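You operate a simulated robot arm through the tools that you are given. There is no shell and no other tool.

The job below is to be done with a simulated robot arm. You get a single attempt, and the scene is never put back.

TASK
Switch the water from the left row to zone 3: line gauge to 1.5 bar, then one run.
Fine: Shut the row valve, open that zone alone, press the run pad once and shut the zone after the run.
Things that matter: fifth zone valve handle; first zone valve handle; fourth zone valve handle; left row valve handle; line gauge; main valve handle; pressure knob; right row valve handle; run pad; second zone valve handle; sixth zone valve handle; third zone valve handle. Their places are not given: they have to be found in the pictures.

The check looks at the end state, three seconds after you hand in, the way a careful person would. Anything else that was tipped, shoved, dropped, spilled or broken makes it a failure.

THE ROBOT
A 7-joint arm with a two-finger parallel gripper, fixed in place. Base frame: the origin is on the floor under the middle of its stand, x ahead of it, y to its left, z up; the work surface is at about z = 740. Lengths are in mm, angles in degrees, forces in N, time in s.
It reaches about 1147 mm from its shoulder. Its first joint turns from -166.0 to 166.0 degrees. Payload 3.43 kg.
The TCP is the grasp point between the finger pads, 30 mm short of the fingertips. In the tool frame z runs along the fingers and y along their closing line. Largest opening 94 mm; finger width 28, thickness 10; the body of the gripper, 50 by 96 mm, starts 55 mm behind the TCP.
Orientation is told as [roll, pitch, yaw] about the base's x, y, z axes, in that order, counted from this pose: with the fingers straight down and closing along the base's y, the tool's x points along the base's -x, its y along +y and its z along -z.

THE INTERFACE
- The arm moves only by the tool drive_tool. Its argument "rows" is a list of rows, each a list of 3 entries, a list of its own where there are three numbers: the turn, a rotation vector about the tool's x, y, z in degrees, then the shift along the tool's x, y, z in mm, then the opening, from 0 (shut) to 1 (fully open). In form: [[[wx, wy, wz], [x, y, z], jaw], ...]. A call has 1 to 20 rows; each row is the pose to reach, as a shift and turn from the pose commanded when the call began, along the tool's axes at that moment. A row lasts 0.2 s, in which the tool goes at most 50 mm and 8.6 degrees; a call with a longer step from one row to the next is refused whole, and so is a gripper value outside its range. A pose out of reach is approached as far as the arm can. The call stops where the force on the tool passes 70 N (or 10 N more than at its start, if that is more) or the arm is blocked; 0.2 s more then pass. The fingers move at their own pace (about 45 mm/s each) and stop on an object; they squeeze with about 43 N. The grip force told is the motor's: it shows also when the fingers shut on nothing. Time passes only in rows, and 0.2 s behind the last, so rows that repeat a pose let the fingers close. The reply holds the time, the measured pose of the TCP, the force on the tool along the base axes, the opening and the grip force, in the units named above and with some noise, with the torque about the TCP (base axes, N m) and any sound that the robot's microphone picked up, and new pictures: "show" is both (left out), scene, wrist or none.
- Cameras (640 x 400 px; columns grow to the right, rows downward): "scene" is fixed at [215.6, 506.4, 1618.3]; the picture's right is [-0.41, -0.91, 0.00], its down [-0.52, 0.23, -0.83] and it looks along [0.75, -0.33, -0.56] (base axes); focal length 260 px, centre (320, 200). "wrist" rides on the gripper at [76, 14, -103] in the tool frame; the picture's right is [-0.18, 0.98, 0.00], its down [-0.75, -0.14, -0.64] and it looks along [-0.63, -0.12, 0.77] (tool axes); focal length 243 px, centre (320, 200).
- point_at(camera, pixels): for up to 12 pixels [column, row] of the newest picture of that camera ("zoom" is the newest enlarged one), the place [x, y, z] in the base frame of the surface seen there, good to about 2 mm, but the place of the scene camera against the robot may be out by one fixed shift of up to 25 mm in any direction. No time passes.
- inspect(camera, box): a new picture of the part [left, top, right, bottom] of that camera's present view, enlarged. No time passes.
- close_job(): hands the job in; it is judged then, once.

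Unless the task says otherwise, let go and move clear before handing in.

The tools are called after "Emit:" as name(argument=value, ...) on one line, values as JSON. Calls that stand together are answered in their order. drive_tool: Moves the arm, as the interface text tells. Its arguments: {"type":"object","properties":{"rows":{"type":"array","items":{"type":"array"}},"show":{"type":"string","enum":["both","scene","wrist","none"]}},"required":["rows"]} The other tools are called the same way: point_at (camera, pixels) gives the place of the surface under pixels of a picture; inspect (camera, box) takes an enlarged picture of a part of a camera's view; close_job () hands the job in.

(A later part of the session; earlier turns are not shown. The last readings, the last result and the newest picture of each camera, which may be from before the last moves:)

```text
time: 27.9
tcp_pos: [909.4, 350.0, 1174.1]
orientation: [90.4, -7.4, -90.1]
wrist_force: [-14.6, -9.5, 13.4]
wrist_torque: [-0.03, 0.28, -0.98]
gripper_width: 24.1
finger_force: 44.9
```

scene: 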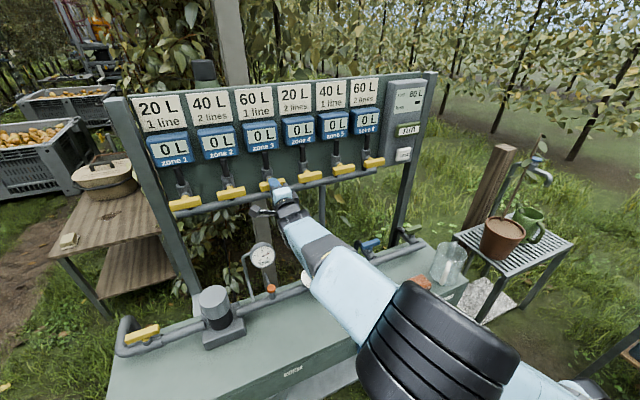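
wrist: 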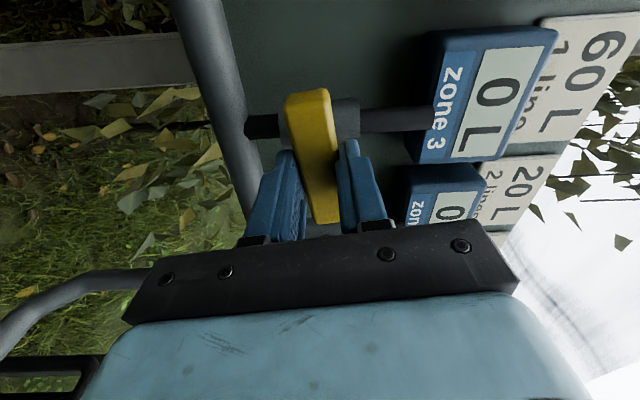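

Torque about the stem is near zero and the handle follows, so this direction opens it. I'll continue about 40° more.

Emit:
drive_tool(rows=[[[0, 0, -8], [0, 0, 0], 0.1], [[0, 0, -16], [0, 0, 0], 0.1], [[0, 0, -24], [0, 0, 0], 0.1], [[0, 0, -32], [0, 0, 0], 0.1], [[0, 0, -40], [0, 0, 0], 0.1], [[0, 0, -40], [0, 0, 0], 0.1]])

```text
time: 29.4
tcp_pos: [910.2, 348.8, 1175.3]
orientation: [90.3, -47.5, -90.3]
wrist_force: [-37.3, -21.8, -25.2]
wrist_torque: [0.02, 0.83, -0.65]
gripper_width: 23.9
finger_force: 45.2
```

scene: 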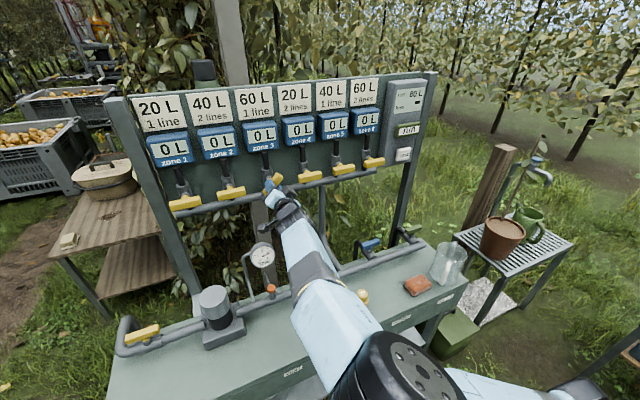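
wrist: 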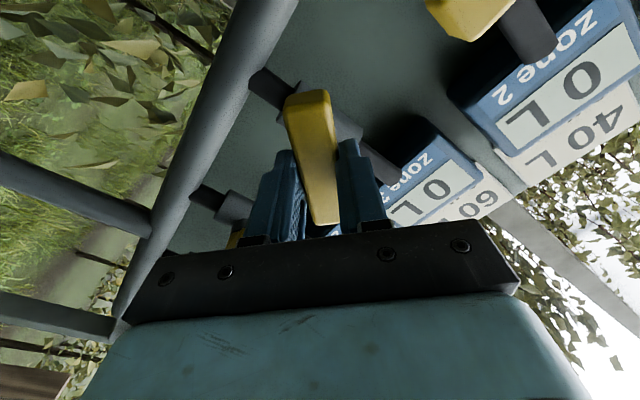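

It's at about −47° with side forces building to (−37, −22, −25) N. I'll ease those off by shifting a few mm before continuing.

Emit:
drive_tool(rows=[[[0, 0, 0], [0.1, -1.4, -1.5], 0.1], [[0, 0, 0], [0.1, -2.8, -3], 0.1], [[0, 0, 0], [0.1, -2.8, -3], 0.1]], show="none")

```text
time: 30.1
tcp_pos: [911.3, 348.5, 1174.5]
orientation: [90.8, -47.3, -90.5]
wrist_force: [20.6, -5.2, -7.6]
wrist_torque: [0.03, 0.98, -0.47]
gripper_width: 23.7
finger_force: 44.5
```

Side forces are down. I'll finish the turn to about −90°.

Emit:
drive_tool(rows=[[[0, 0, -7.1], [0, -0.3, 1], 0.1], [[0, 0, -14.2], [0, -0.3, 1], 0.1], [[0, 0, -21.3], [0, -0.3, 1], 0.1], [[0, 0, -28.4], [0, -0.3, 1], 0.1], [[0, 0, -35.5], [0, -0.3, 1], 0.1], [[0, 0, -42.5], [0, -0.3, 1], 0.1], [[0, 0, -42.5], [0, -0.3, 1], 0.1]])

```text
time: 31.8
tcp_pos: [908.9, 347.7, 1173.8]
orientation: [163.7, -89.5, -163.8]
wrist_force: [30.8, 6.8, 19.2]
wrist_torque: [-0.02, -0.44, -0.06]
gripper_width: 23.8
finger_force: 44.7
```

scene: 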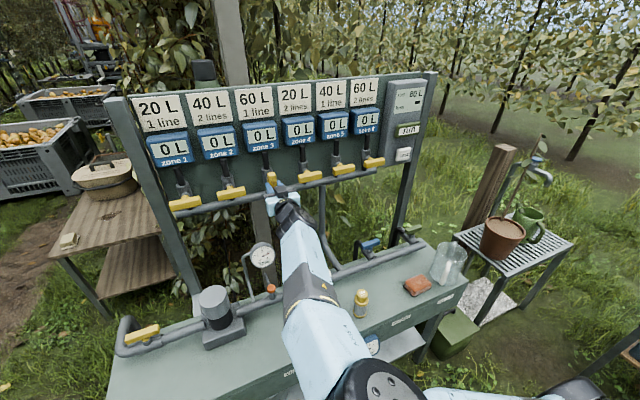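
wrist: 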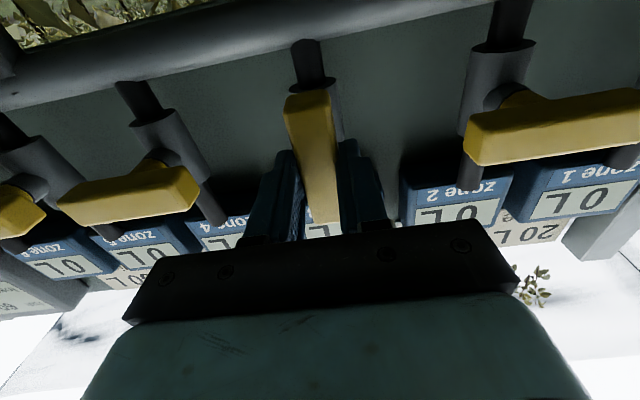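

The handle is now vertical. I'll test the stop with −3° more.

Emit:
drive_tool(rows=[[[0, 0, -3], [0, 0, -1], 0.1], [[0, 0, -3.5], [0, 0, -1], 0.1]], show="none")

```text
time: 32.4
tcp_pos: [908.0, 348.4, 1174.4]
orientation: [-97.1, -86.8, 97.1]
wrist_force: [29.1, 8.0, 18.8]
wrist_torque: [1.41, -0.41, 0.11]
gripper_width: 25.0
finger_force: 44.3
```

Torque about x rose to 1.4 N·m, so that is the open stop. I'll roll back 3°, open and back away, then look at the gauge.

Emit:
drive_tool(rows=[[[0, 0, 3], [0, 0, 0], 0.1], [[0, 0, 3], [0, 0, 0], 0.5], [[0, 0, 3], [0, 0, 0], 0.5], [[0, 0, 3], [0, 0, 0], 0.5], [[0, 0, 3], [0, 0, -25], 0.5], [[0, 0, 3], [0, 0, -65], 0.5], [[0, 0, 3], [0, 0, -110], 0.5], [[0, 0, 3], [0, 0, -150], 0.5]])

Emit:
inspect(camera="scene", box=[230, 230, 350, 305])

Emit:
inspect(camera="scene", box=[220, 120, 420, 245])

```text
time: 34.1
tcp_pos: [760.9, 352.0, 1171.1]
orientation: [-141.5, -89.5, 141.4]
wrist_force: [0.7, 0.2, -1.1]
wrist_torque: [-0.01, -0.03, 0.02]
gripper_width: 47.2
finger_force: 0.0
```

scene: 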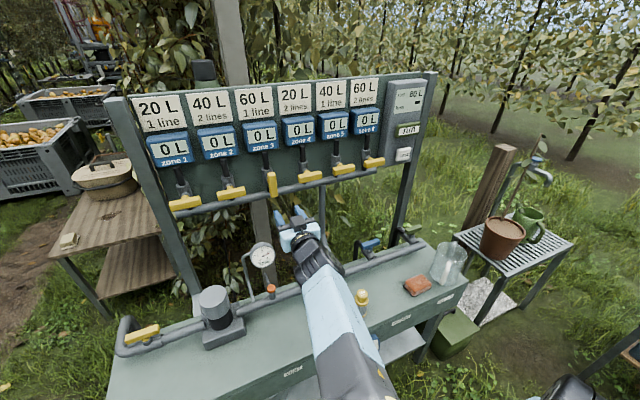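
wrist: 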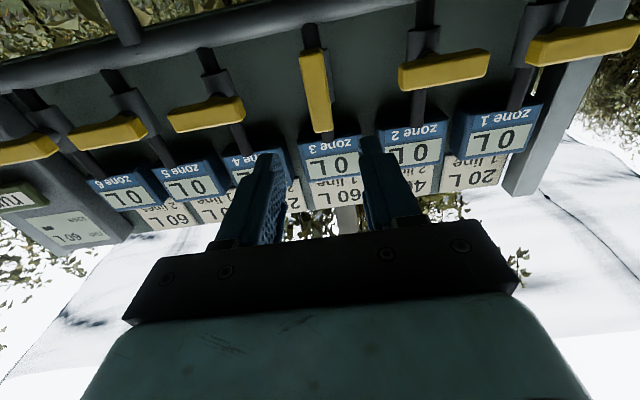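

```text
5.33 times, centred on (290, 268) of scene
```

zoom: 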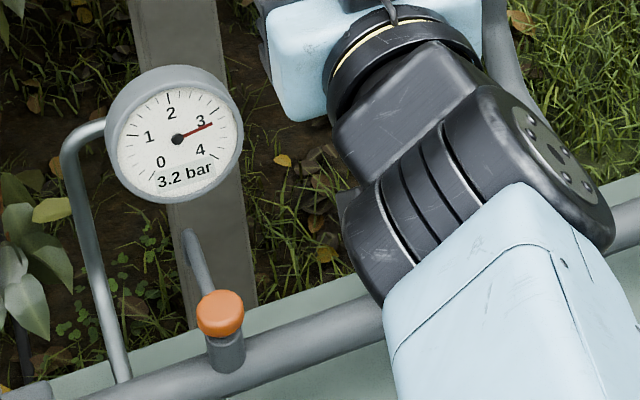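

```text
3.20 times, centred on (320, 182) of scene
```

zoom: 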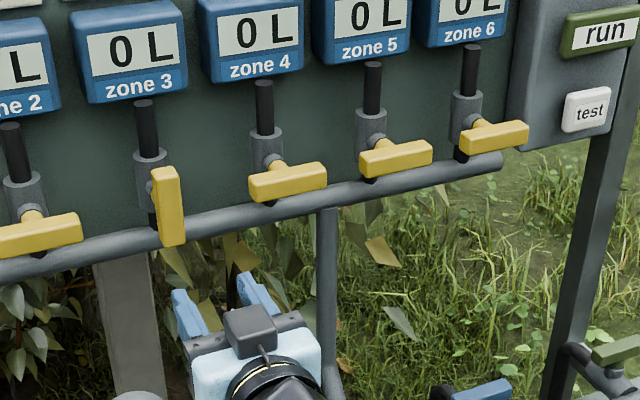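

Zone 3's handle is vertical (open) and the gauge still reads 3.2 bar. Next is the pressure knob, so I'll back off and slowly pitch the hand down above it.

Emit:
drive_tool(rows=[[[0, 5, 0], [5, -4, -10], 0.6], [[0, 10, 0], [10, -8, -20], 0.6], [[0, 15, 0], [15, -12, -30], 0.6], [[0, 20, 0], [20, -16, -40], 0.6], [[0, 25, 0], [25, -20, -50], 0.6], [[0, 30, 0], [30, -24, -60], 0.6], [[0, 35, 0], [35, -28, -60], 0.6], [[0, 40, 0], [40, -32, -60], 0.6], [[0, 45, 0], [45, -36, -60], 0.6], [[0, 50, 0], [50, -40, -60], 0.6], [[0, 55, 0], [55, -44, -60], 0.6], [[0, 60, 0], [60, -48, -60], 0.6], [[0, 65, 0], [65, -52, -60], 0.6], [[0, 70, 0], [70, -56, -60], 0.6], [[0, 75, 0], [75, -60, -60], 0.6], [[0, 80, 0], [80, -64, -60], 0.6], [[0, 85, 0], [85, -68, -60], 0.6], [[0, 89.5, 0], [90, -72, -60], 0.6], [[0, 89.5, 0], [90, -72, -60], 0.6]])

```text
time: 38.1
tcp_pos: [697.6, 276.9, 1082.1]
orientation: [-0.3, -0.9, 0.1]
wrist_force: [-0.3, -1.1, -0.7]
wrist_torque: [0.02, -0.01, 0.03]
gripper_width: 56.2
finger_force: 0.0
```

scene: 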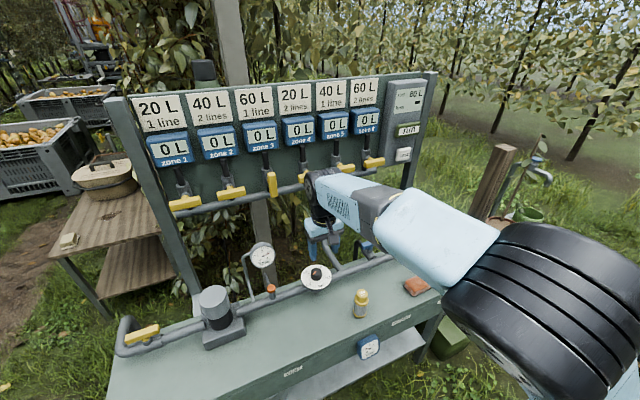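
wrist: 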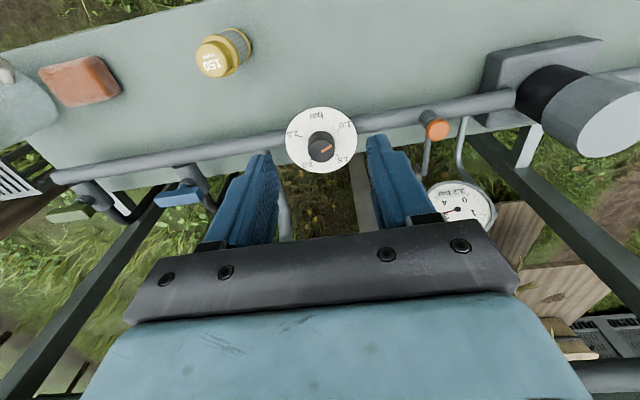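

The hand points down again, with the knob at wrist pixel (321,147). I'll measure it.

Emit:
inspect(camera="wrist", box=[270, 95, 370, 185])

Emit:
point_at(camera="wrist", pixels=[[321, 140], [321, 148], [311, 148], [331, 147], [322, 157], [300, 125], [345, 125], [295, 150], [347, 150], [322, 134], [435, 130], [318, 112]])

```text
4.44 times, centred on (320, 140) of wrist
```

zoom: 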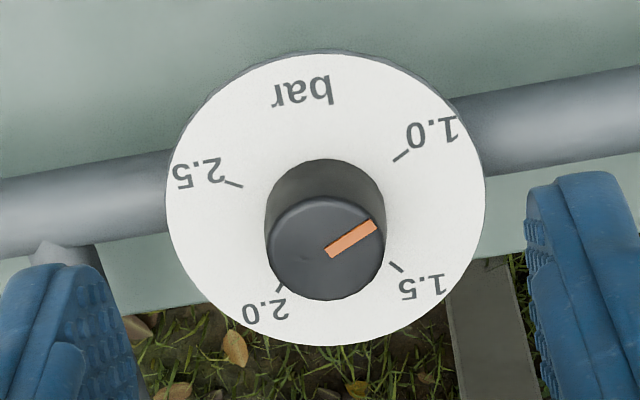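

```text
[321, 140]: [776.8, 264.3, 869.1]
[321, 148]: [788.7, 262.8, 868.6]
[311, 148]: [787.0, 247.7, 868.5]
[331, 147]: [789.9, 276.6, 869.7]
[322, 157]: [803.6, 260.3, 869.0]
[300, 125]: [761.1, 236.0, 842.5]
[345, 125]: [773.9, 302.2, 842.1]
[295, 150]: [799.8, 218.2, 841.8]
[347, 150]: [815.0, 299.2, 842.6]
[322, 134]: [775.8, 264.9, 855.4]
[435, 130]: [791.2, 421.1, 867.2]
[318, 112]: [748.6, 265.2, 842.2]
```

The pointer actually aims at 1.0 (lower-left in the scene) while the gauge shows 3.2, so knob and gauge disagree. Knob centre is about (790, 262), top z 869, plate z 842. I'll go above it with some yaw for turning room, and measure the dial marks.

Emit:
point_at(camera="wrist", pixels=[[338.5, 129.9], [337.3, 155.3], [311.4, 159.6], [300.4, 136.2], [332, 145.5], [323, 151], [284, 137], [357, 137], [321, 107], [323, 173]])

Emit:
drive_tool(rows=[[[0, 0, -5], [-12, -2, 12], 0.6], [[0, 0, -10], [-24, -4, 24], 0.6], [[0, 0, -15], [-36, -6, 36], 0.6], [[0, 0, -20], [-48, -8, 50], 0.6], [[0, 0, -25], [-60, -10, 65], 0.6], [[0, 0, -30], [-72, -12, 80], 0.6], [[0, 0, -35], [-84, -14, 100], 0.6], [[0, 0.9, -40], [-92.4, -14.9, 120], 0.6], [[0, 0.9, -40], [-92.4, -14.9, 120], 0.6]])

```text
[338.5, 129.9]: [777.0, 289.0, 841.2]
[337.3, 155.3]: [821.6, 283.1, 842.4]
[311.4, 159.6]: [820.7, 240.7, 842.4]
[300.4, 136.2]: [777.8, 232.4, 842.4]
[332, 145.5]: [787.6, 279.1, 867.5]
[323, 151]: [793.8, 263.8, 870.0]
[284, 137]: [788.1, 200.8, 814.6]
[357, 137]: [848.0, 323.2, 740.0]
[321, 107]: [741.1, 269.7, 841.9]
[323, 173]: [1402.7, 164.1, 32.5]
```

```text
time: 40.1
tcp_pos: [793.2, 262.8, 961.7]
orientation: [-0.5, 0.4, 40.1]
wrist_force: [0.4, 0.2, -0.2]
wrist_torque: [0.03, 0.02, 0.01]
gripper_width: 56.4
finger_force: 0.1
```

scene: 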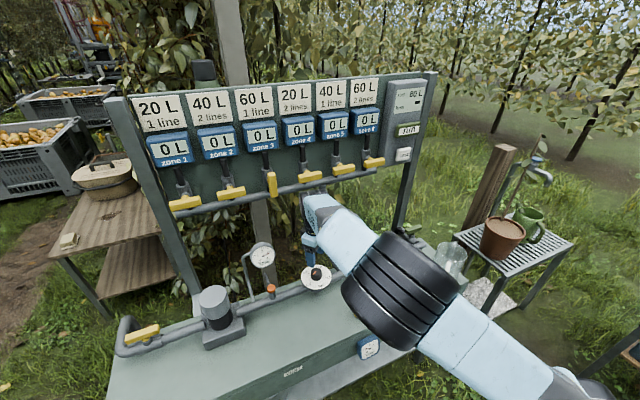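
wrist: 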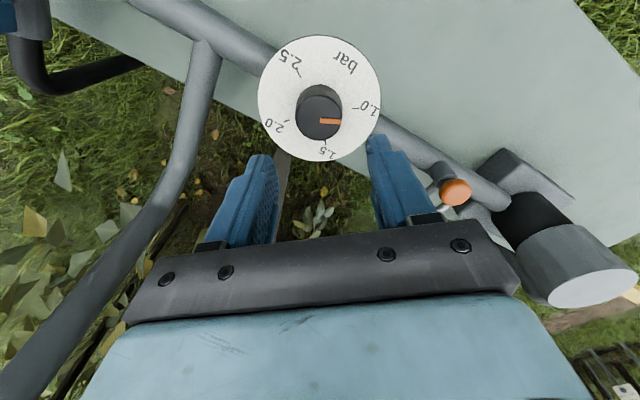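

The dial marks are about 80° apart per 0.5 bar, increasing clockwise. I'll zoom in from here to fix the knob centre and pointer angle.

Emit:
inspect(camera="wrist", box=[240, 20, 400, 180])

Emit:
point_at(camera="wrist", pixels=[[299, 121], [340, 120], [319, 103], [319, 136], [322, 121], [336, 121], [259, 97], [380, 97], [322, 36], [322, 160], [358, 107], [324, 148]])

Emit:
inspect(camera="scene", box=[230, 230, 350, 305])

```text
2.50 times, centred on (320, 100) of wrist
```

zoom: 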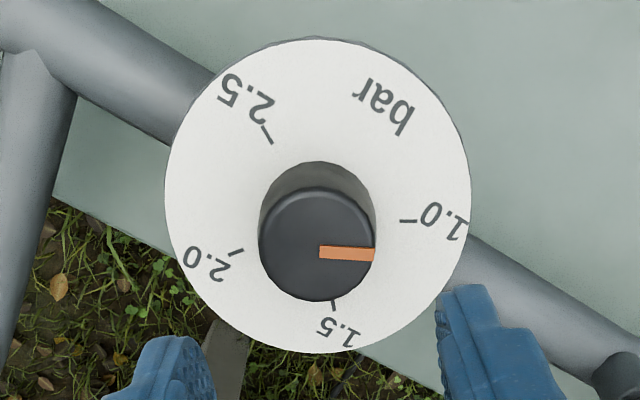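

```text
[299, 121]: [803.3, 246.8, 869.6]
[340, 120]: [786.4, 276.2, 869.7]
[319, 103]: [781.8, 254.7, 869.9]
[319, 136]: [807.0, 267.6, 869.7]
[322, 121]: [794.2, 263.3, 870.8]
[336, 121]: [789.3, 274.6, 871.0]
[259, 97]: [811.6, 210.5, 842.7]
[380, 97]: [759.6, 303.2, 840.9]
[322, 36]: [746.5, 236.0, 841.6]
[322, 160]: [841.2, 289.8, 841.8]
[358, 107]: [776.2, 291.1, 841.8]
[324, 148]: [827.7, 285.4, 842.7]
```

```text
5.33 times, centred on (290, 268) of scene
```

zoom: 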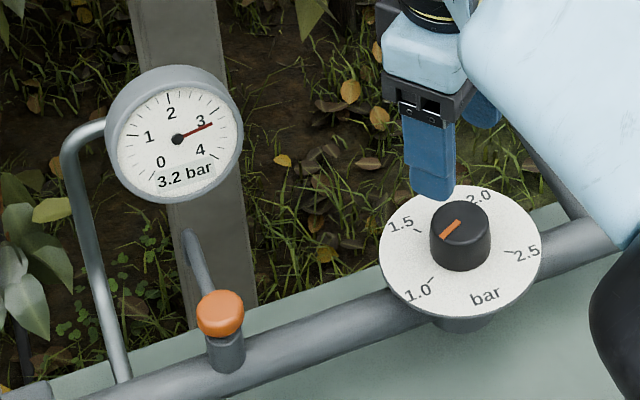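

Knob centre is (794.6, 261.3) with a radius of about 16, and the pointer is at roughly 1.05. I'll descend around it and grip.

Emit:
drive_tool(rows=[[[0, 0, 0], [-0.2, -2, 25], 0.6], [[0, 0, 0], [-0.2, -2, 50], 0.6], [[0, 0, 0], [-0.2, -2, 72], 0.6], [[0, 0, 0], [-0.2, -2, 84], 0.6], [[0, 0, 0], [-0.2, -2, 84], 0.45], [[0, 0, 0], [-0.2, -2, 84], 0.2], [[0, 0, 0], [-0.2, -2, 84], 0.2], [[0, 0, 0], [-0.2, -2, 84], 0.2]])

```text
time: 42.0
tcp_pos: [794.6, 259.9, 876.8]
orientation: [-0.5, 0.4, 40.1]
wrist_force: [-15.2, 8.8, -7.6]
wrist_torque: [0.84, 0.05, -0.02]
gripper_width: 41.1
finger_force: 44.5
```

scene: 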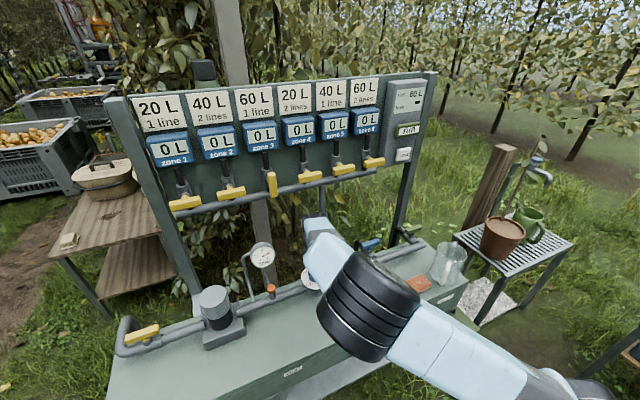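
wrist: 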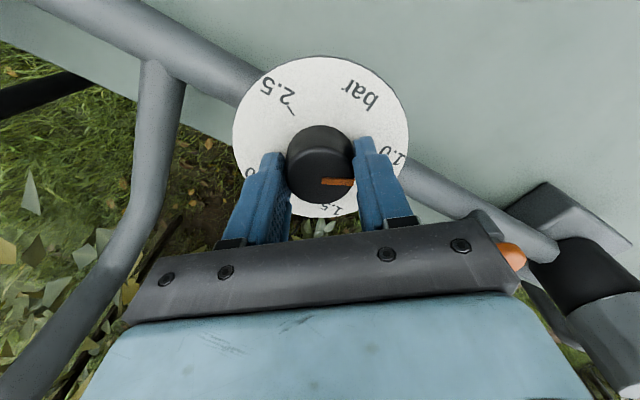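

The knob is gripped. I'll turn it 24° clockwise (toward higher) and watch the gauge.

Emit:
drive_tool(rows=[[[0, 0, 8], [0, 0, 0], 0.2], [[0, 0, 16], [0, 0, 0], 0.2], [[0, 0, 24], [0, 0, 0], 0.2], [[0, 0, 24], [0, 0, 0], 0.2]])

Emit:
inspect(camera="scene", box=[230, 230, 350, 305])

```text
time: 43.0
tcp_pos: [795.0, 259.3, 878.3]
orientation: [-0.6, 0.1, 16.0]
wrist_force: [-3.3, 21.9, -22.9]
wrist_torque: [0.63, -0.33, 0.02]
gripper_width: 41.0
finger_force: 45.2
```

scene: 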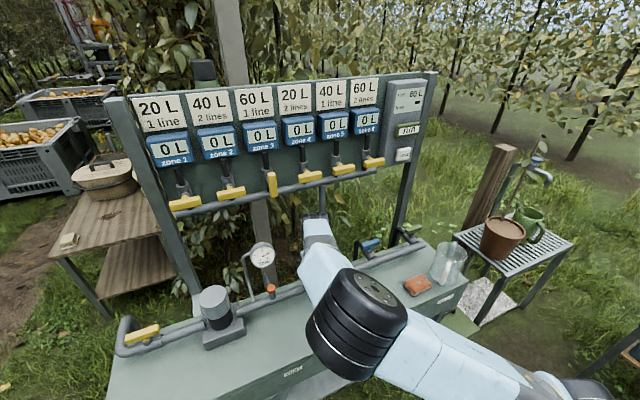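
wrist: 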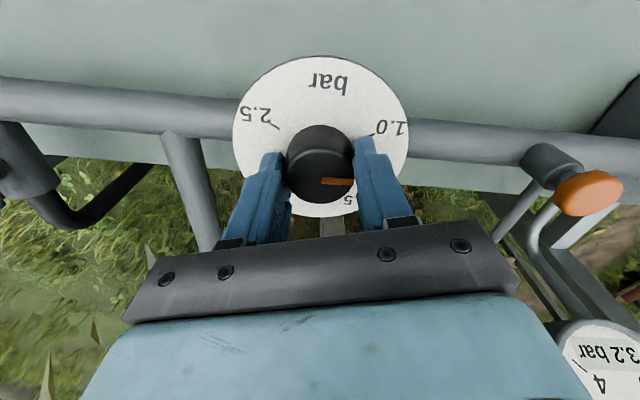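

```text
5.33 times, centred on (290, 268) of scene
```

zoom: 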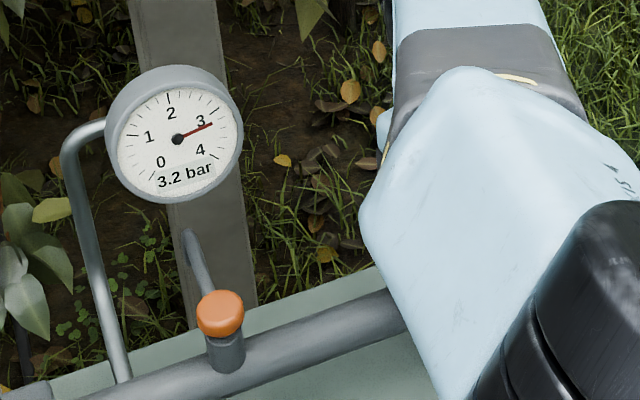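

The gauge stayed at 3.2 while the knob went from 1.05 to about 1.2, so the line is holding trapped pressure above the setting. The orange cap at scene (271,289) sits above the VENT label. I'll leave the knob low, release it, and go measure the vent.

Emit:
drive_tool(rows=[[[0, 0, 0], [0, 0, 0], 0.6], [[0, 0, 0], [0, 0, 0], 0.6], [[0, 0, 0], [0, 0, -20], 0.6], [[0, 0, 5], [0, 0, -60], 0.6], [[0, 0, 10], [0, 0, -100], 0.4], [[0, 0, 16], [-10, 40, -115], 0.2], [[0, 0, 16], [-18, 80, -115], 0], [[0, 0, 16], [-18, 80, -115], 0]])

```text
time: 44.8
tcp_pos: [787.6, 341.7, 994.9]
orientation: [-0.4, 0.0, 0.0]
wrist_force: [-0.5, 0.8, 0.2]
wrist_torque: [-0.05, 0.01, 0.0]
gripper_width: 0.0
finger_force: 26.1
```

scene: 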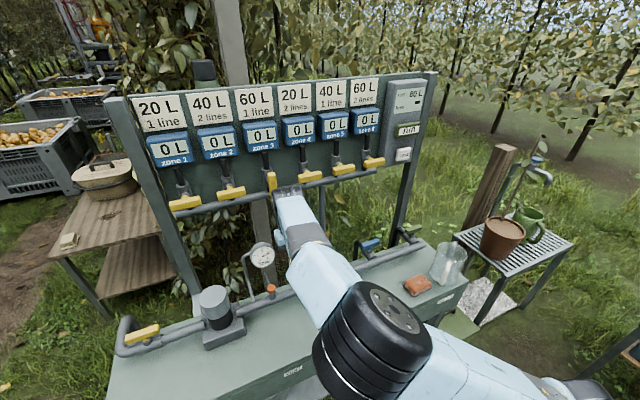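
wrist: 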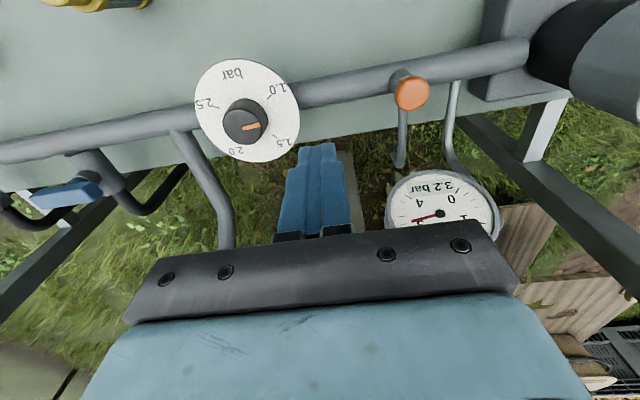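

Emit:
point_at(camera="wrist", pixels=[[412, 92], [400, 92], [424, 92], [412, 80], [412, 105], [440, 190], [420, 180], [470, 175], [440, 172], [400, 210], [250, 127], [265, 124]])

Emit:
inspect(camera="wrist", box=[180, 40, 520, 252])

Emit:
inspect(camera="scene", box=[230, 225, 310, 310])

```text
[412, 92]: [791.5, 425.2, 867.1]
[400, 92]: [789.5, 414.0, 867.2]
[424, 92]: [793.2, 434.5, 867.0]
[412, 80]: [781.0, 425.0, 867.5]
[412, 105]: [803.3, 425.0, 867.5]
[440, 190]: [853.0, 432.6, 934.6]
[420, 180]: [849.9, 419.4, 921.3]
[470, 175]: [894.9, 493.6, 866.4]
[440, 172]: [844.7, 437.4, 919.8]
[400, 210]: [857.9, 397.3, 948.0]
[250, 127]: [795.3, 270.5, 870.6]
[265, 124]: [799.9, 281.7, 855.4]
```

```text
1.88 times, centred on (350, 146) of wrist
```

zoom: 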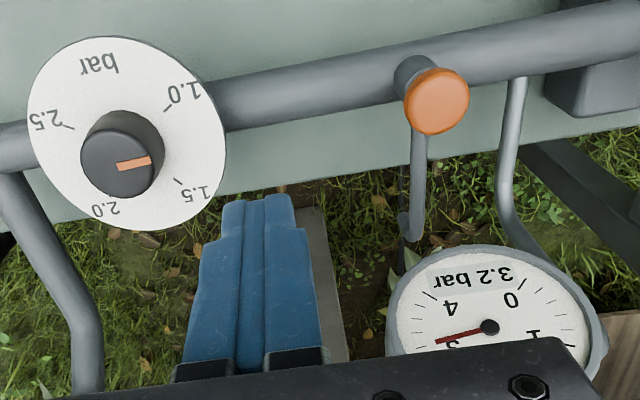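

```text
4.71 times, centred on (270, 268) of scene
```

zoom: 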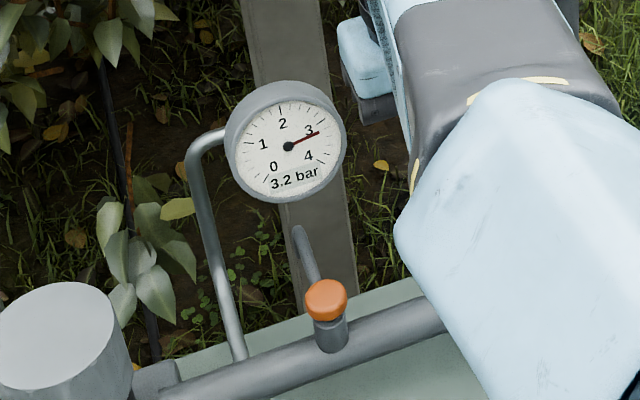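

The vent cap top is at (791.5, 424.5, 867), with its outlet tube leading off behind the bench. I'll move over it and descend to about 15 mm above.

Emit:
drive_tool(rows=[[[0, 0, 0], [-1, 42, 10], 0], [[0, 0, 0], [-2, 82.8, 20], 0], [[0, 0, 0], [-2, 82.8, 55], 0], [[0, 0, 0], [-2, 82.8, 80], 0], [[0, 0, 0], [-2, 82.8, 80], 0]])

```text
time: 46.0
tcp_pos: [789.6, 424.5, 912.9]
orientation: [-0.6, -0.1, -0.1]
wrist_force: [0.1, 0.4, 0.4]
wrist_torque: [0.02, 0.03, -0.02]
gripper_width: 0.0
finger_force: 33.2
```

scene: 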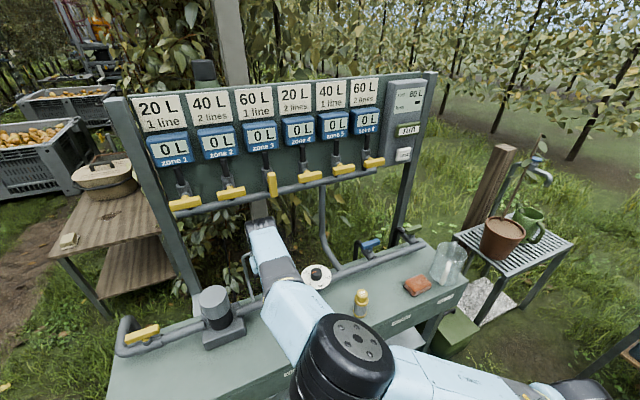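
wrist: 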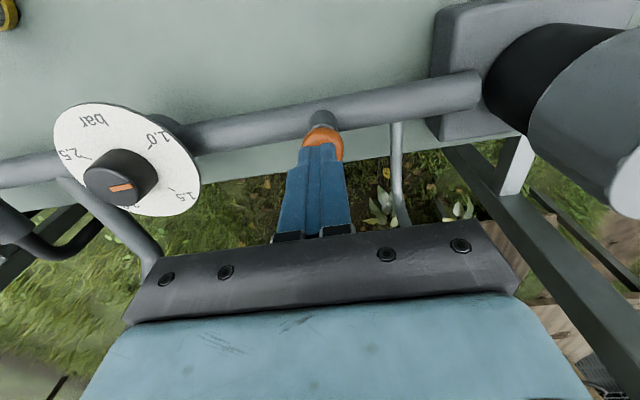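

The tip is about 16 mm above the cap. I'll press down gently a few mm past contact and read the force.

Emit:
drive_tool(rows=[[[0, 0, 0], [0, 0, 10], 0], [[0, 0, 0], [0, 0, 15], 0], [[0, 0, 0], [0, 0, 18], 0], [[0, 0, 0], [0, 0, 20], 0], [[0, 0, 0], [0, 0, 20], 0]], show="wrist")

```text
time: 47.1
tcp_pos: [791.5, 423.5, 893.2]
orientation: [-0.6, -0.1, 0.0]
wrist_force: [-2.0, 1.1, 4.5]
wrist_torque: [0.05, 0.02, 0.01]
gripper_width: 0.0
finger_force: 33.4
heard: click
```

wrist: 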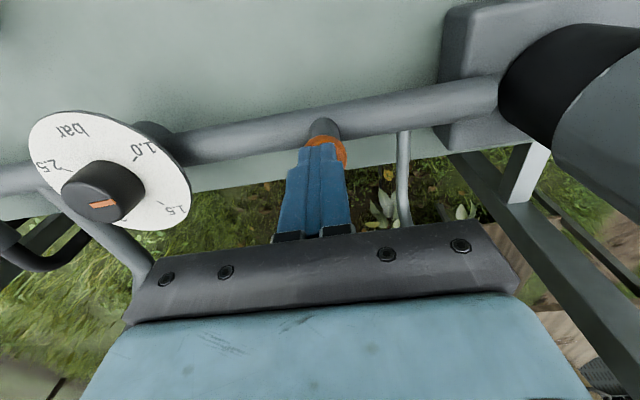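

A click was heard at 4.5 N. I'll lift off and look at the gauge.

Emit:
drive_tool(rows=[[[0, 0, 0], [0, 0, 0], 0], [[0, 0, 0], [0, 0, 0], 0], [[0, 0, 0], [0, 0, -25], 0], [[0, 0, 0], [0, -30, -60], 0], [[0, 0, 0], [0, -75, -75], 0], [[0, 0, 0], [0, -110, -90], 0], [[0, 0, 0], [0, -140, -90], 0]])

Emit:
inspect(camera="scene", box=[230, 225, 310, 310])

Emit:
inspect(camera="wrist", box=[180, 40, 520, 252])

```text
time: 48.8
tcp_pos: [792.9, 284.7, 986.5]
orientation: [-0.6, -0.1, 0.0]
wrist_force: [0.1, -0.3, 0.7]
wrist_torque: [-0.05, 0.0, 0.03]
gripper_width: 0.0
finger_force: 33.4
```

scene: 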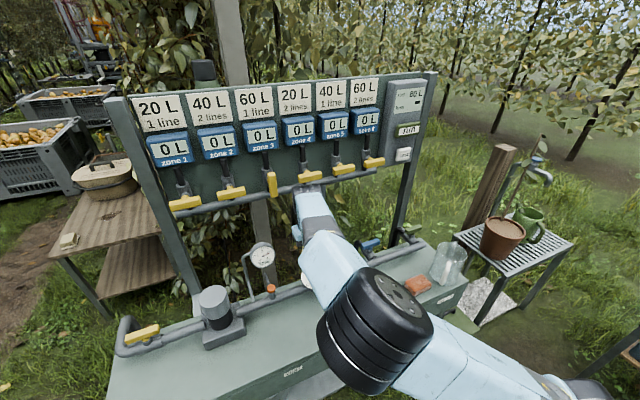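
wrist: 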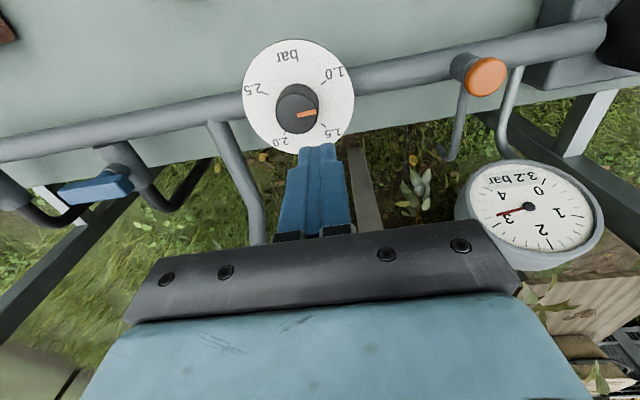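

```text
4.71 times, centred on (270, 268) of scene
```

zoom: 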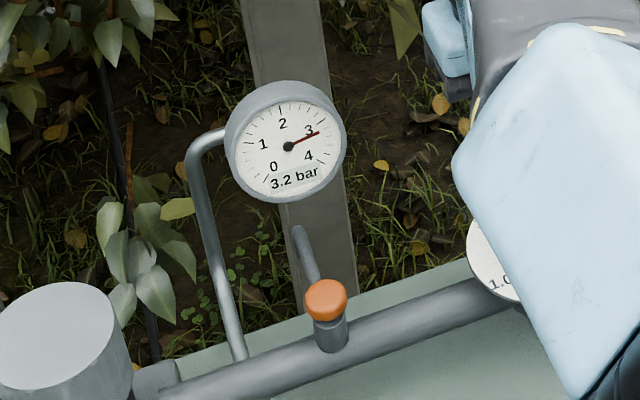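

```text
1.88 times, centred on (350, 146) of wrist
```

zoom: 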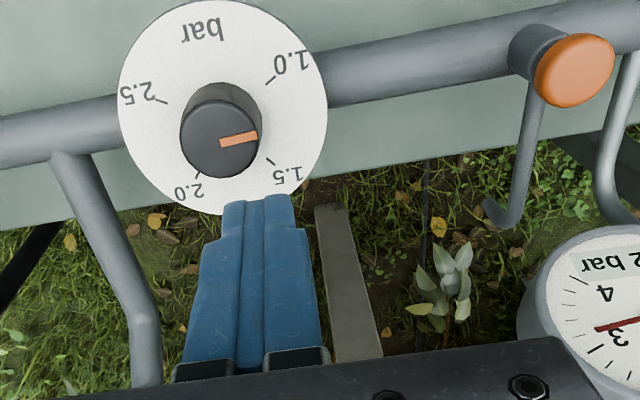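

The gauge still reads 3.2 after the vent press. But the blue gauge on the bench front read 1.0 bar at the start, matching the knob setting at that time, so it may be the one that follows the knob. I'll move the arm aside and read it.

Emit:
drive_tool(rows=[[[0, 0, 0], [20, -30, -30], 0.3], [[0, 0, 0], [40, -70, -50], 0.6], [[0, 0, 0], [40, -115, -60], 0.6], [[0, 0, 0], [40, -160, -60], 0.6], [[0, 0, 0], [40, -205, -60], 0.6], [[0, 0, 0], [40, -250, -60], 0.6]])

Emit:
inspect(camera="scene", box=[330, 320, 410, 370])

Emit:
inspect(camera="scene", box=[230, 230, 350, 305])

```text
time: 50.1
tcp_pos: [749.7, 33.5, 1046.6]
orientation: [-0.7, -0.2, 0.1]
wrist_force: [-0.3, 0.5, -0.1]
wrist_torque: [-0.04, -0.02, 0.02]
gripper_width: 56.4
finger_force: 0.1
```

scene: 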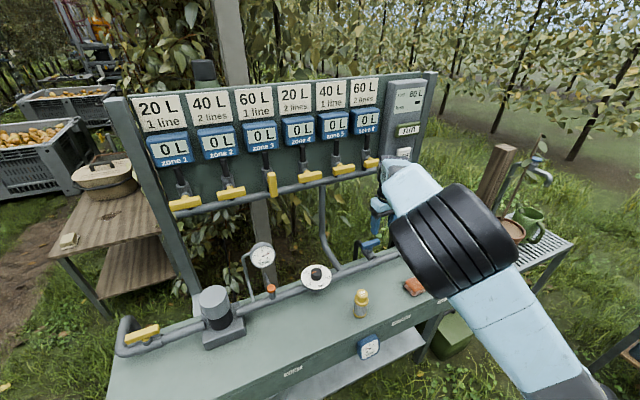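
wrist: 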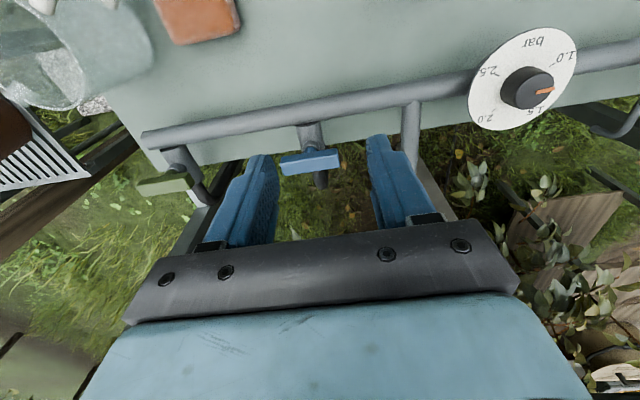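

```text
8.00 times, centred on (370, 345) of scene
```

zoom: 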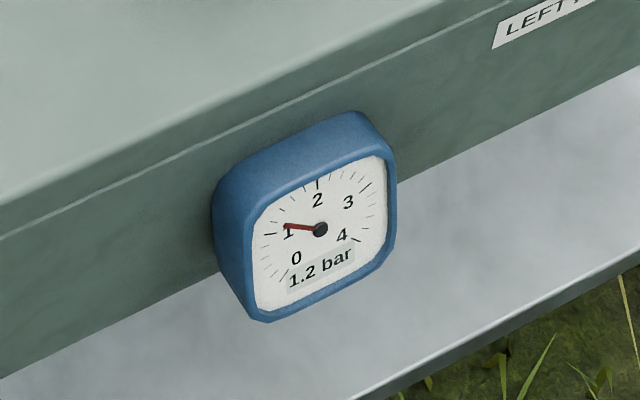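

```text
5.33 times, centred on (290, 268) of scene
```

zoom: 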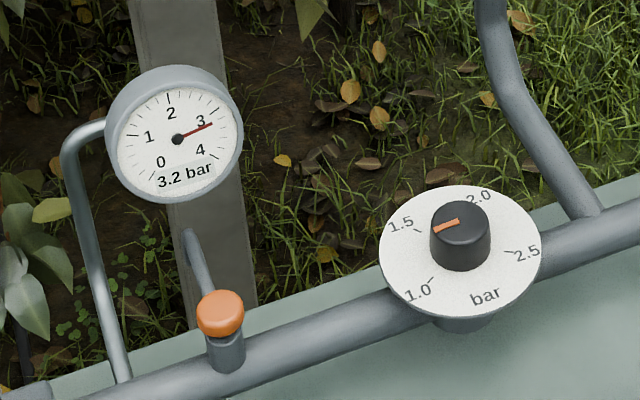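

The blue gauge now reads 1.2 bar, following the knob, so it is the line gauge downstream of the regulator. The 3.2 bar gauge is the supply side. I need about 49° more clockwise on the knob to get 1.5, so I'll measure the pointer.

Emit:
inspect(camera="wrist", box=[450, 10, 610, 150])

Emit:
point_at(camera="wrist", pixels=[[527, 93], [552, 90], [536, 92], [528, 78], [532, 107], [517, 93], [548, 85]])

Emit:
point_at(camera="scene", pixels=[[271, 288], [368, 347]])

```text
2.86 times, centred on (530, 80) of wrist
```

zoom: 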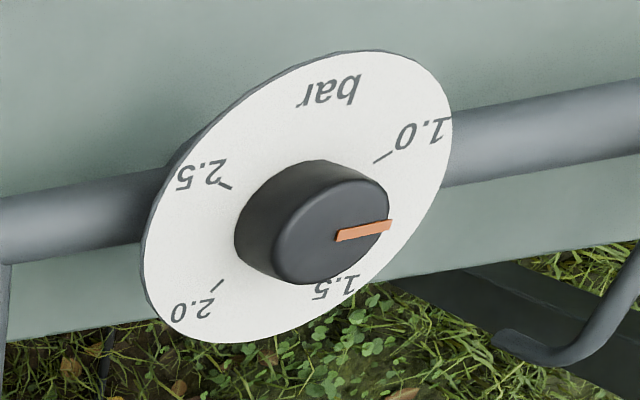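

```text
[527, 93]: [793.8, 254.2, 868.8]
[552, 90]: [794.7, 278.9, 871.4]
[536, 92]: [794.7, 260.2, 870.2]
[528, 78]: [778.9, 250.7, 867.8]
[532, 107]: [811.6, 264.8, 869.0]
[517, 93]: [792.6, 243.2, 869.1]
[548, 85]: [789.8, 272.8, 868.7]
```

```text
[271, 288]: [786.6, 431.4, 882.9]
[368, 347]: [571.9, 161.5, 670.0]
```

The vent cap has sprung back, and the pointer is at about 90° (1.19) while the line gauge reads 1.2, so they're consistent. I'll return above the knob and turn about 50° clockwise.

Emit:
drive_tool(rows=[[[0, 0, -5], [0, 30, 0], 0.6], [[0, 0, -10], [0, 65, 0], 0.6], [[0, 0, -15], [0, 100, 0], 0.6], [[0, 0, -20], [0, 135, 0], 0.6], [[0, 0, -25], [0, 170, 0], 0.6], [[0, 0, -30], [-10, 205, 10], 0.6], [[0, 0, -35], [-28, 227.9, 35], 0.6], [[0.6, 0, -40], [-44.9, 227.9, 70], 0.6], [[0.6, 0, -40], [-44.9, 227.9, 100], 0.6], [[0.6, 0, -40], [-44.9, 227.9, 100], 0.6]], show="wrist")

```text
time: 52.4
tcp_pos: [796.4, 261.8, 945.5]
orientation: [-1.0, 0.6, 40.0]
wrist_force: [1.0, 0.0, -0.4]
wrist_torque: [0.0, 0.01, 0.02]
gripper_width: 56.3
finger_force: 0.0
```

wrist: 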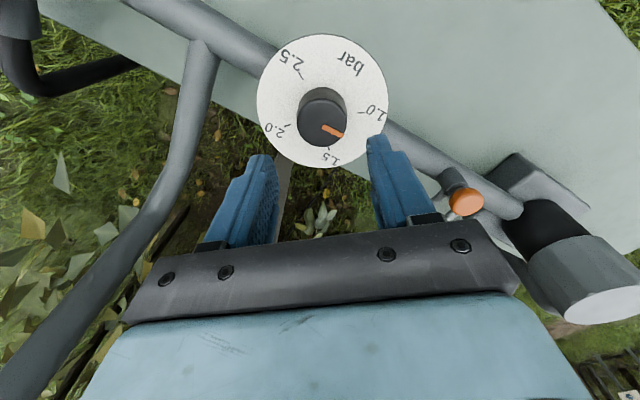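

Above the knob now, I'll descend, grip and turn 50°.

Emit:
drive_tool(rows=[[[0, 0, 0], [2, 1.1, 25], 0.6], [[0, 0, 0], [2, 1.1, 50], 0.6], [[0, 0, 0], [2, 1.1, 68], 0.6], [[0, 0, 0], [2, 1.1, 68], 0.45], [[0, 0, 0], [2, 1.1, 68], 0.2], [[0, 0, 0], [2, 1.1, 68], 0.2], [[0, 0, 0], [2, 1.1, 68], 0.2], [[0, 0, 8], [2, 1.1, 68], 0.2], [[0, 0, 16], [2, 1.1, 68], 0.2], [[0, 0, 24], [2, 1.1, 68], 0.2], [[0, 0, 32], [2, 1.1, 68], 0.2], [[0, 0, 40], [2, 1.1, 68], 0.2], [[0, 0, 48], [2, 1.1, 68], 0.2], [[0, 0, 50], [2, 1.1, 68], 0.2], [[0, 0, 50], [2, 1.1, 68], 0.2]])

Emit:
inspect(camera="scene", box=[330, 320, 410, 370])

```text
time: 55.5
tcp_pos: [792.7, 260.6, 876.4]
orientation: [-1.1, -0.4, -10.0]
wrist_force: [-13.8, 4.3, -11.0]
wrist_torque: [0.41, 0.75, -0.01]
gripper_width: 41.1
finger_force: 44.7
```

scene: 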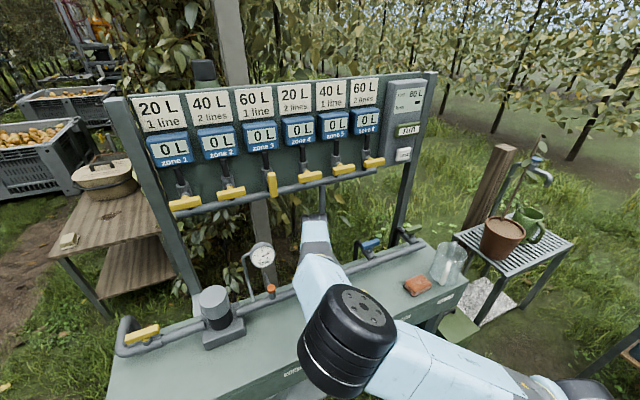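
wrist: 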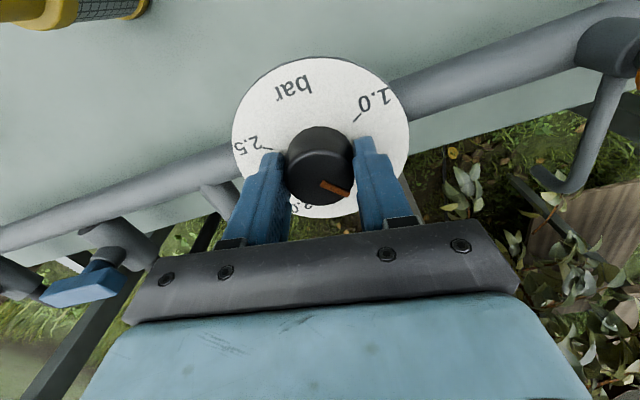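

```text
8.00 times, centred on (370, 345) of scene
```

zoom: 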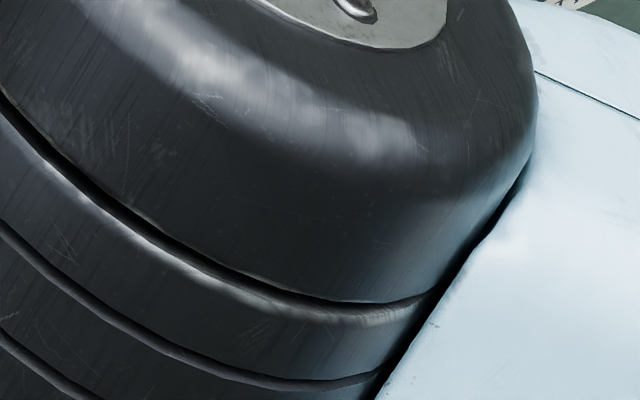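

The arm hides the line gauge, so I'll release, lift and move aside to read it.

Emit:
drive_tool(rows=[[[0, 0, 0], [0, 0, 0], 0.6], [[0, 0, 0], [0, 0, 0], 0.6], [[0, 0, 0], [0, 0, -20], 0.6], [[0, 0, 0], [0, 0, -65], 0.6], [[0, 0, 0], [10, -30, -100], 0.6], [[0, 0, -3], [20, -70, -120], 0.6], [[0, 0, -6], [20, -110, -140], 0.6], [[0, 0, -10], [20, -150, -155], 0.6], [[0, 0, -10], [10, -190, -170], 0.6], [[0, 0, -10], [3, -231, -170], 0.6], [[0, 0, -10], [3, -231, -170], 0.6]])

Emit:
inspect(camera="scene", box=[330, 320, 410, 370])

Emit:
inspect(camera="scene", box=[352, 333, 384, 361])

Emit:
inspect(camera="scene", box=[230, 230, 350, 305])

```text
time: 58.0
tcp_pos: [751.1, 37.0, 1053.5]
orientation: [-1.2, -0.2, 0.0]
wrist_force: [-0.1, 0.2, -0.1]
wrist_torque: [0.0, -0.04, -0.03]
gripper_width: 56.5
finger_force: 0.0
```

scene: 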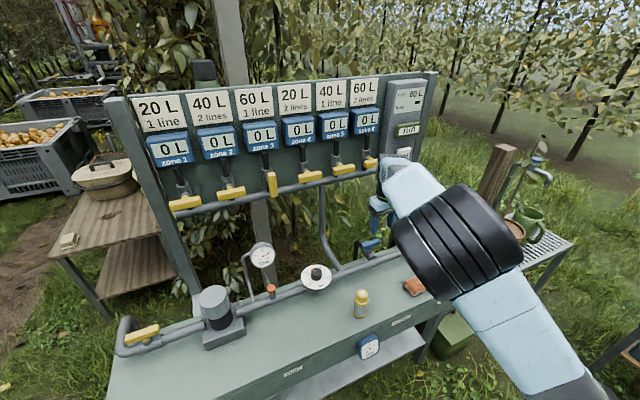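
wrist: 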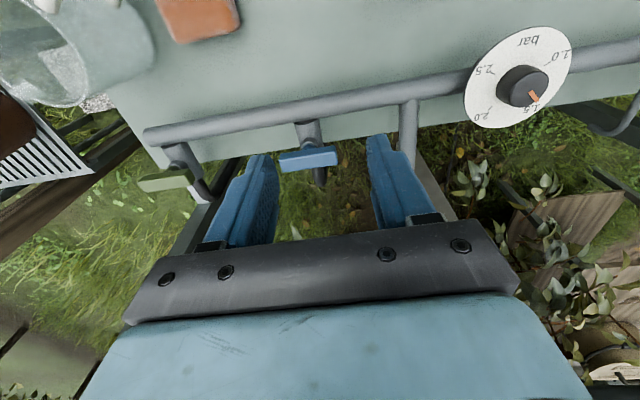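

```text
8.00 times, centred on (370, 345) of scene
```

zoom: 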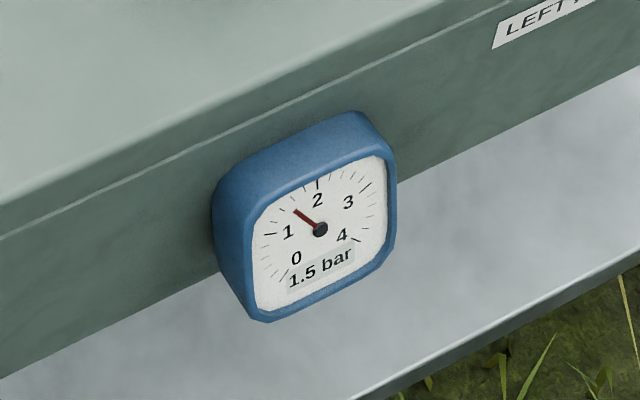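

```text
14.29 times, centred on (368, 347) of scene
```

zoom: 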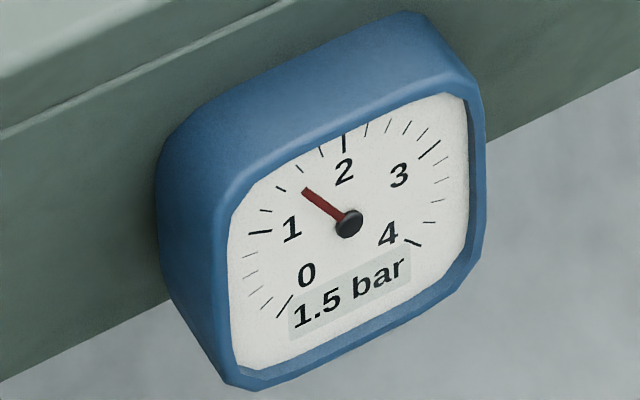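

```text
5.33 times, centred on (290, 268) of scene
```

zoom: 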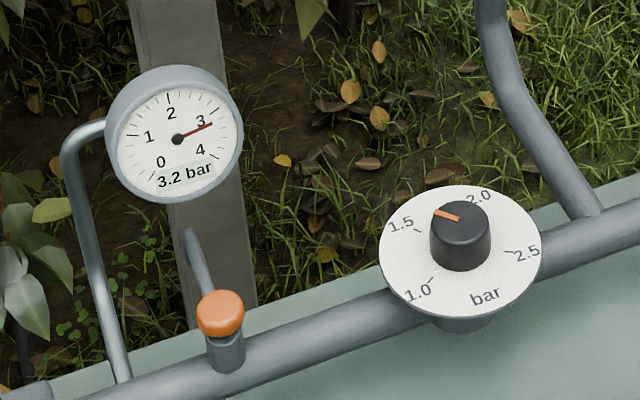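

The line gauge reads 1.5 bar, with the needle midway between the 1.4 and 1.6 ticks. Now I'll pitch the hand forward slowly and move in front of the run pad with fingers shut.

Emit:
drive_tool(rows=[[[0, -5, 0], [2, -13, -12], 0], [[0, -10, 0], [4, -26, -24], 0], [[0, -15, 0], [6, -39, -36], 0], [[0, -20, 0], [8, -52, -48], 0], [[0, -25, 0], [10, -65, -60], 0], [[0, -30, 0], [12, -78, -72], 0], [[0, -35, 0], [14, -91, -84], 0], [[0, -40, 0], [16, -104, -96], 0], [[0, -45, 0], [18, -117, -108], 0], [[0, -50, 0], [20, -130, -120], 0], [[0, -55, 0], [22, -143, -132], 0], [[0, -60, 0], [24, -156, -144], 0], [[0, -65, 0], [26, -169, -156], 0], [[0, -70, 0], [28, -182, -168], 0], [[0, -75, 0], [30, -195, -180], 0], [[0, -80, 0], [31, -208, -192], 0], [[0, -85, 0], [31, -221, -204], 0], [[0, -90, 0], [31, -232, -210], 0], [[0, -90, 0], [31, -232, -210], 0]])

```text
time: 62.0
tcp_pos: [718.2, -193.0, 1264.8]
orientation: [-105.8, -88.8, 105.8]
wrist_force: [0.1, 0.1, 0.9]
wrist_torque: [-0.02, 0.01, -0.03]
gripper_width: 0.0
finger_force: 33.0
```

scene: 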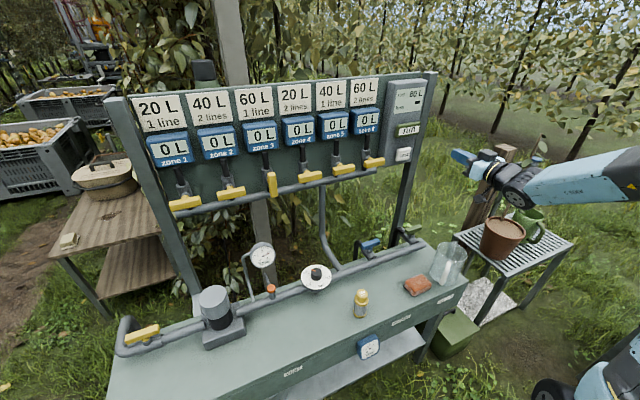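
wrist: 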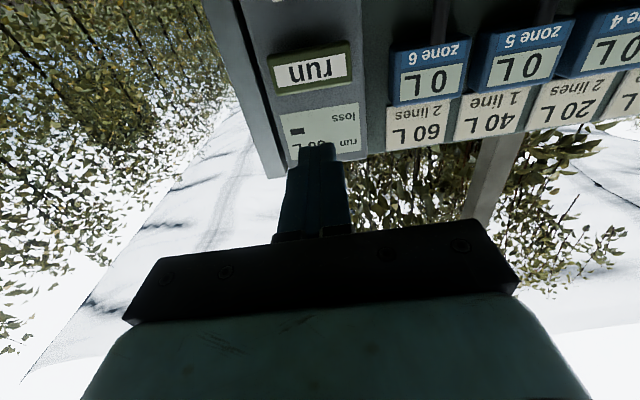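

Emit:
point_at(camera="wrist", pixels=[[310, 68], [272, 68], [348, 62], [310, 52], [310, 86], [282, 75], [340, 68], [290, 30], [325, 120], [318, 150]])

Emit:
inspect(camera="wrist", box=[220, 0, 400, 180])

Emit:
inspect(camera="scene", box=[380, 70, 444, 170])

```text
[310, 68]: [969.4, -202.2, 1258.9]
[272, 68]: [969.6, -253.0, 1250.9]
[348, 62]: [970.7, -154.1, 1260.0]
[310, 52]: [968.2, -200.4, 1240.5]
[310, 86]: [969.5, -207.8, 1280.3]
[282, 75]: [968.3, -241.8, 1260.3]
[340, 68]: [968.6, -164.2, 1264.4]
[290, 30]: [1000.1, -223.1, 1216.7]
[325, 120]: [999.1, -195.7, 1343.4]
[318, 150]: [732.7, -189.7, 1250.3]
```

```text
2.22 times, centred on (310, 90) of wrist
```

zoom: 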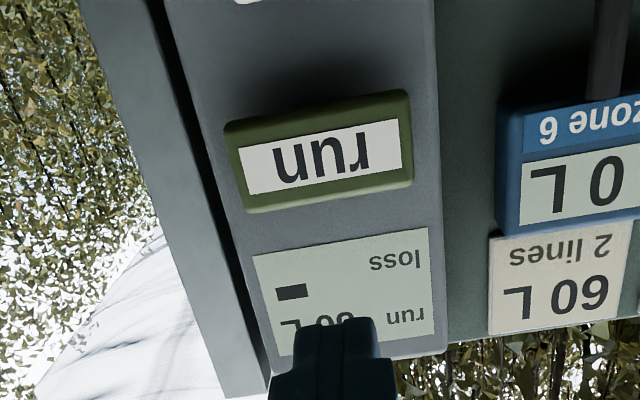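

```text
4.00 times, centred on (412, 120) of scene
```

zoom: 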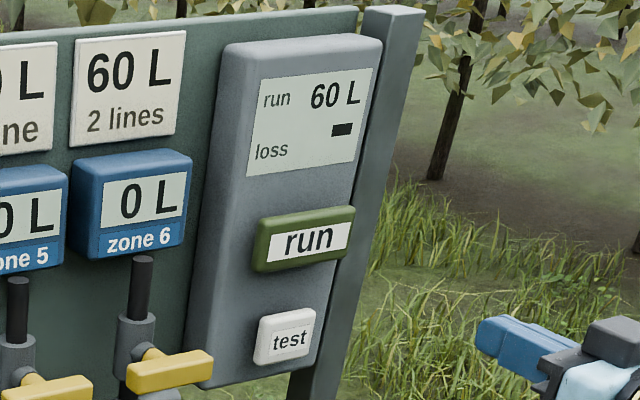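

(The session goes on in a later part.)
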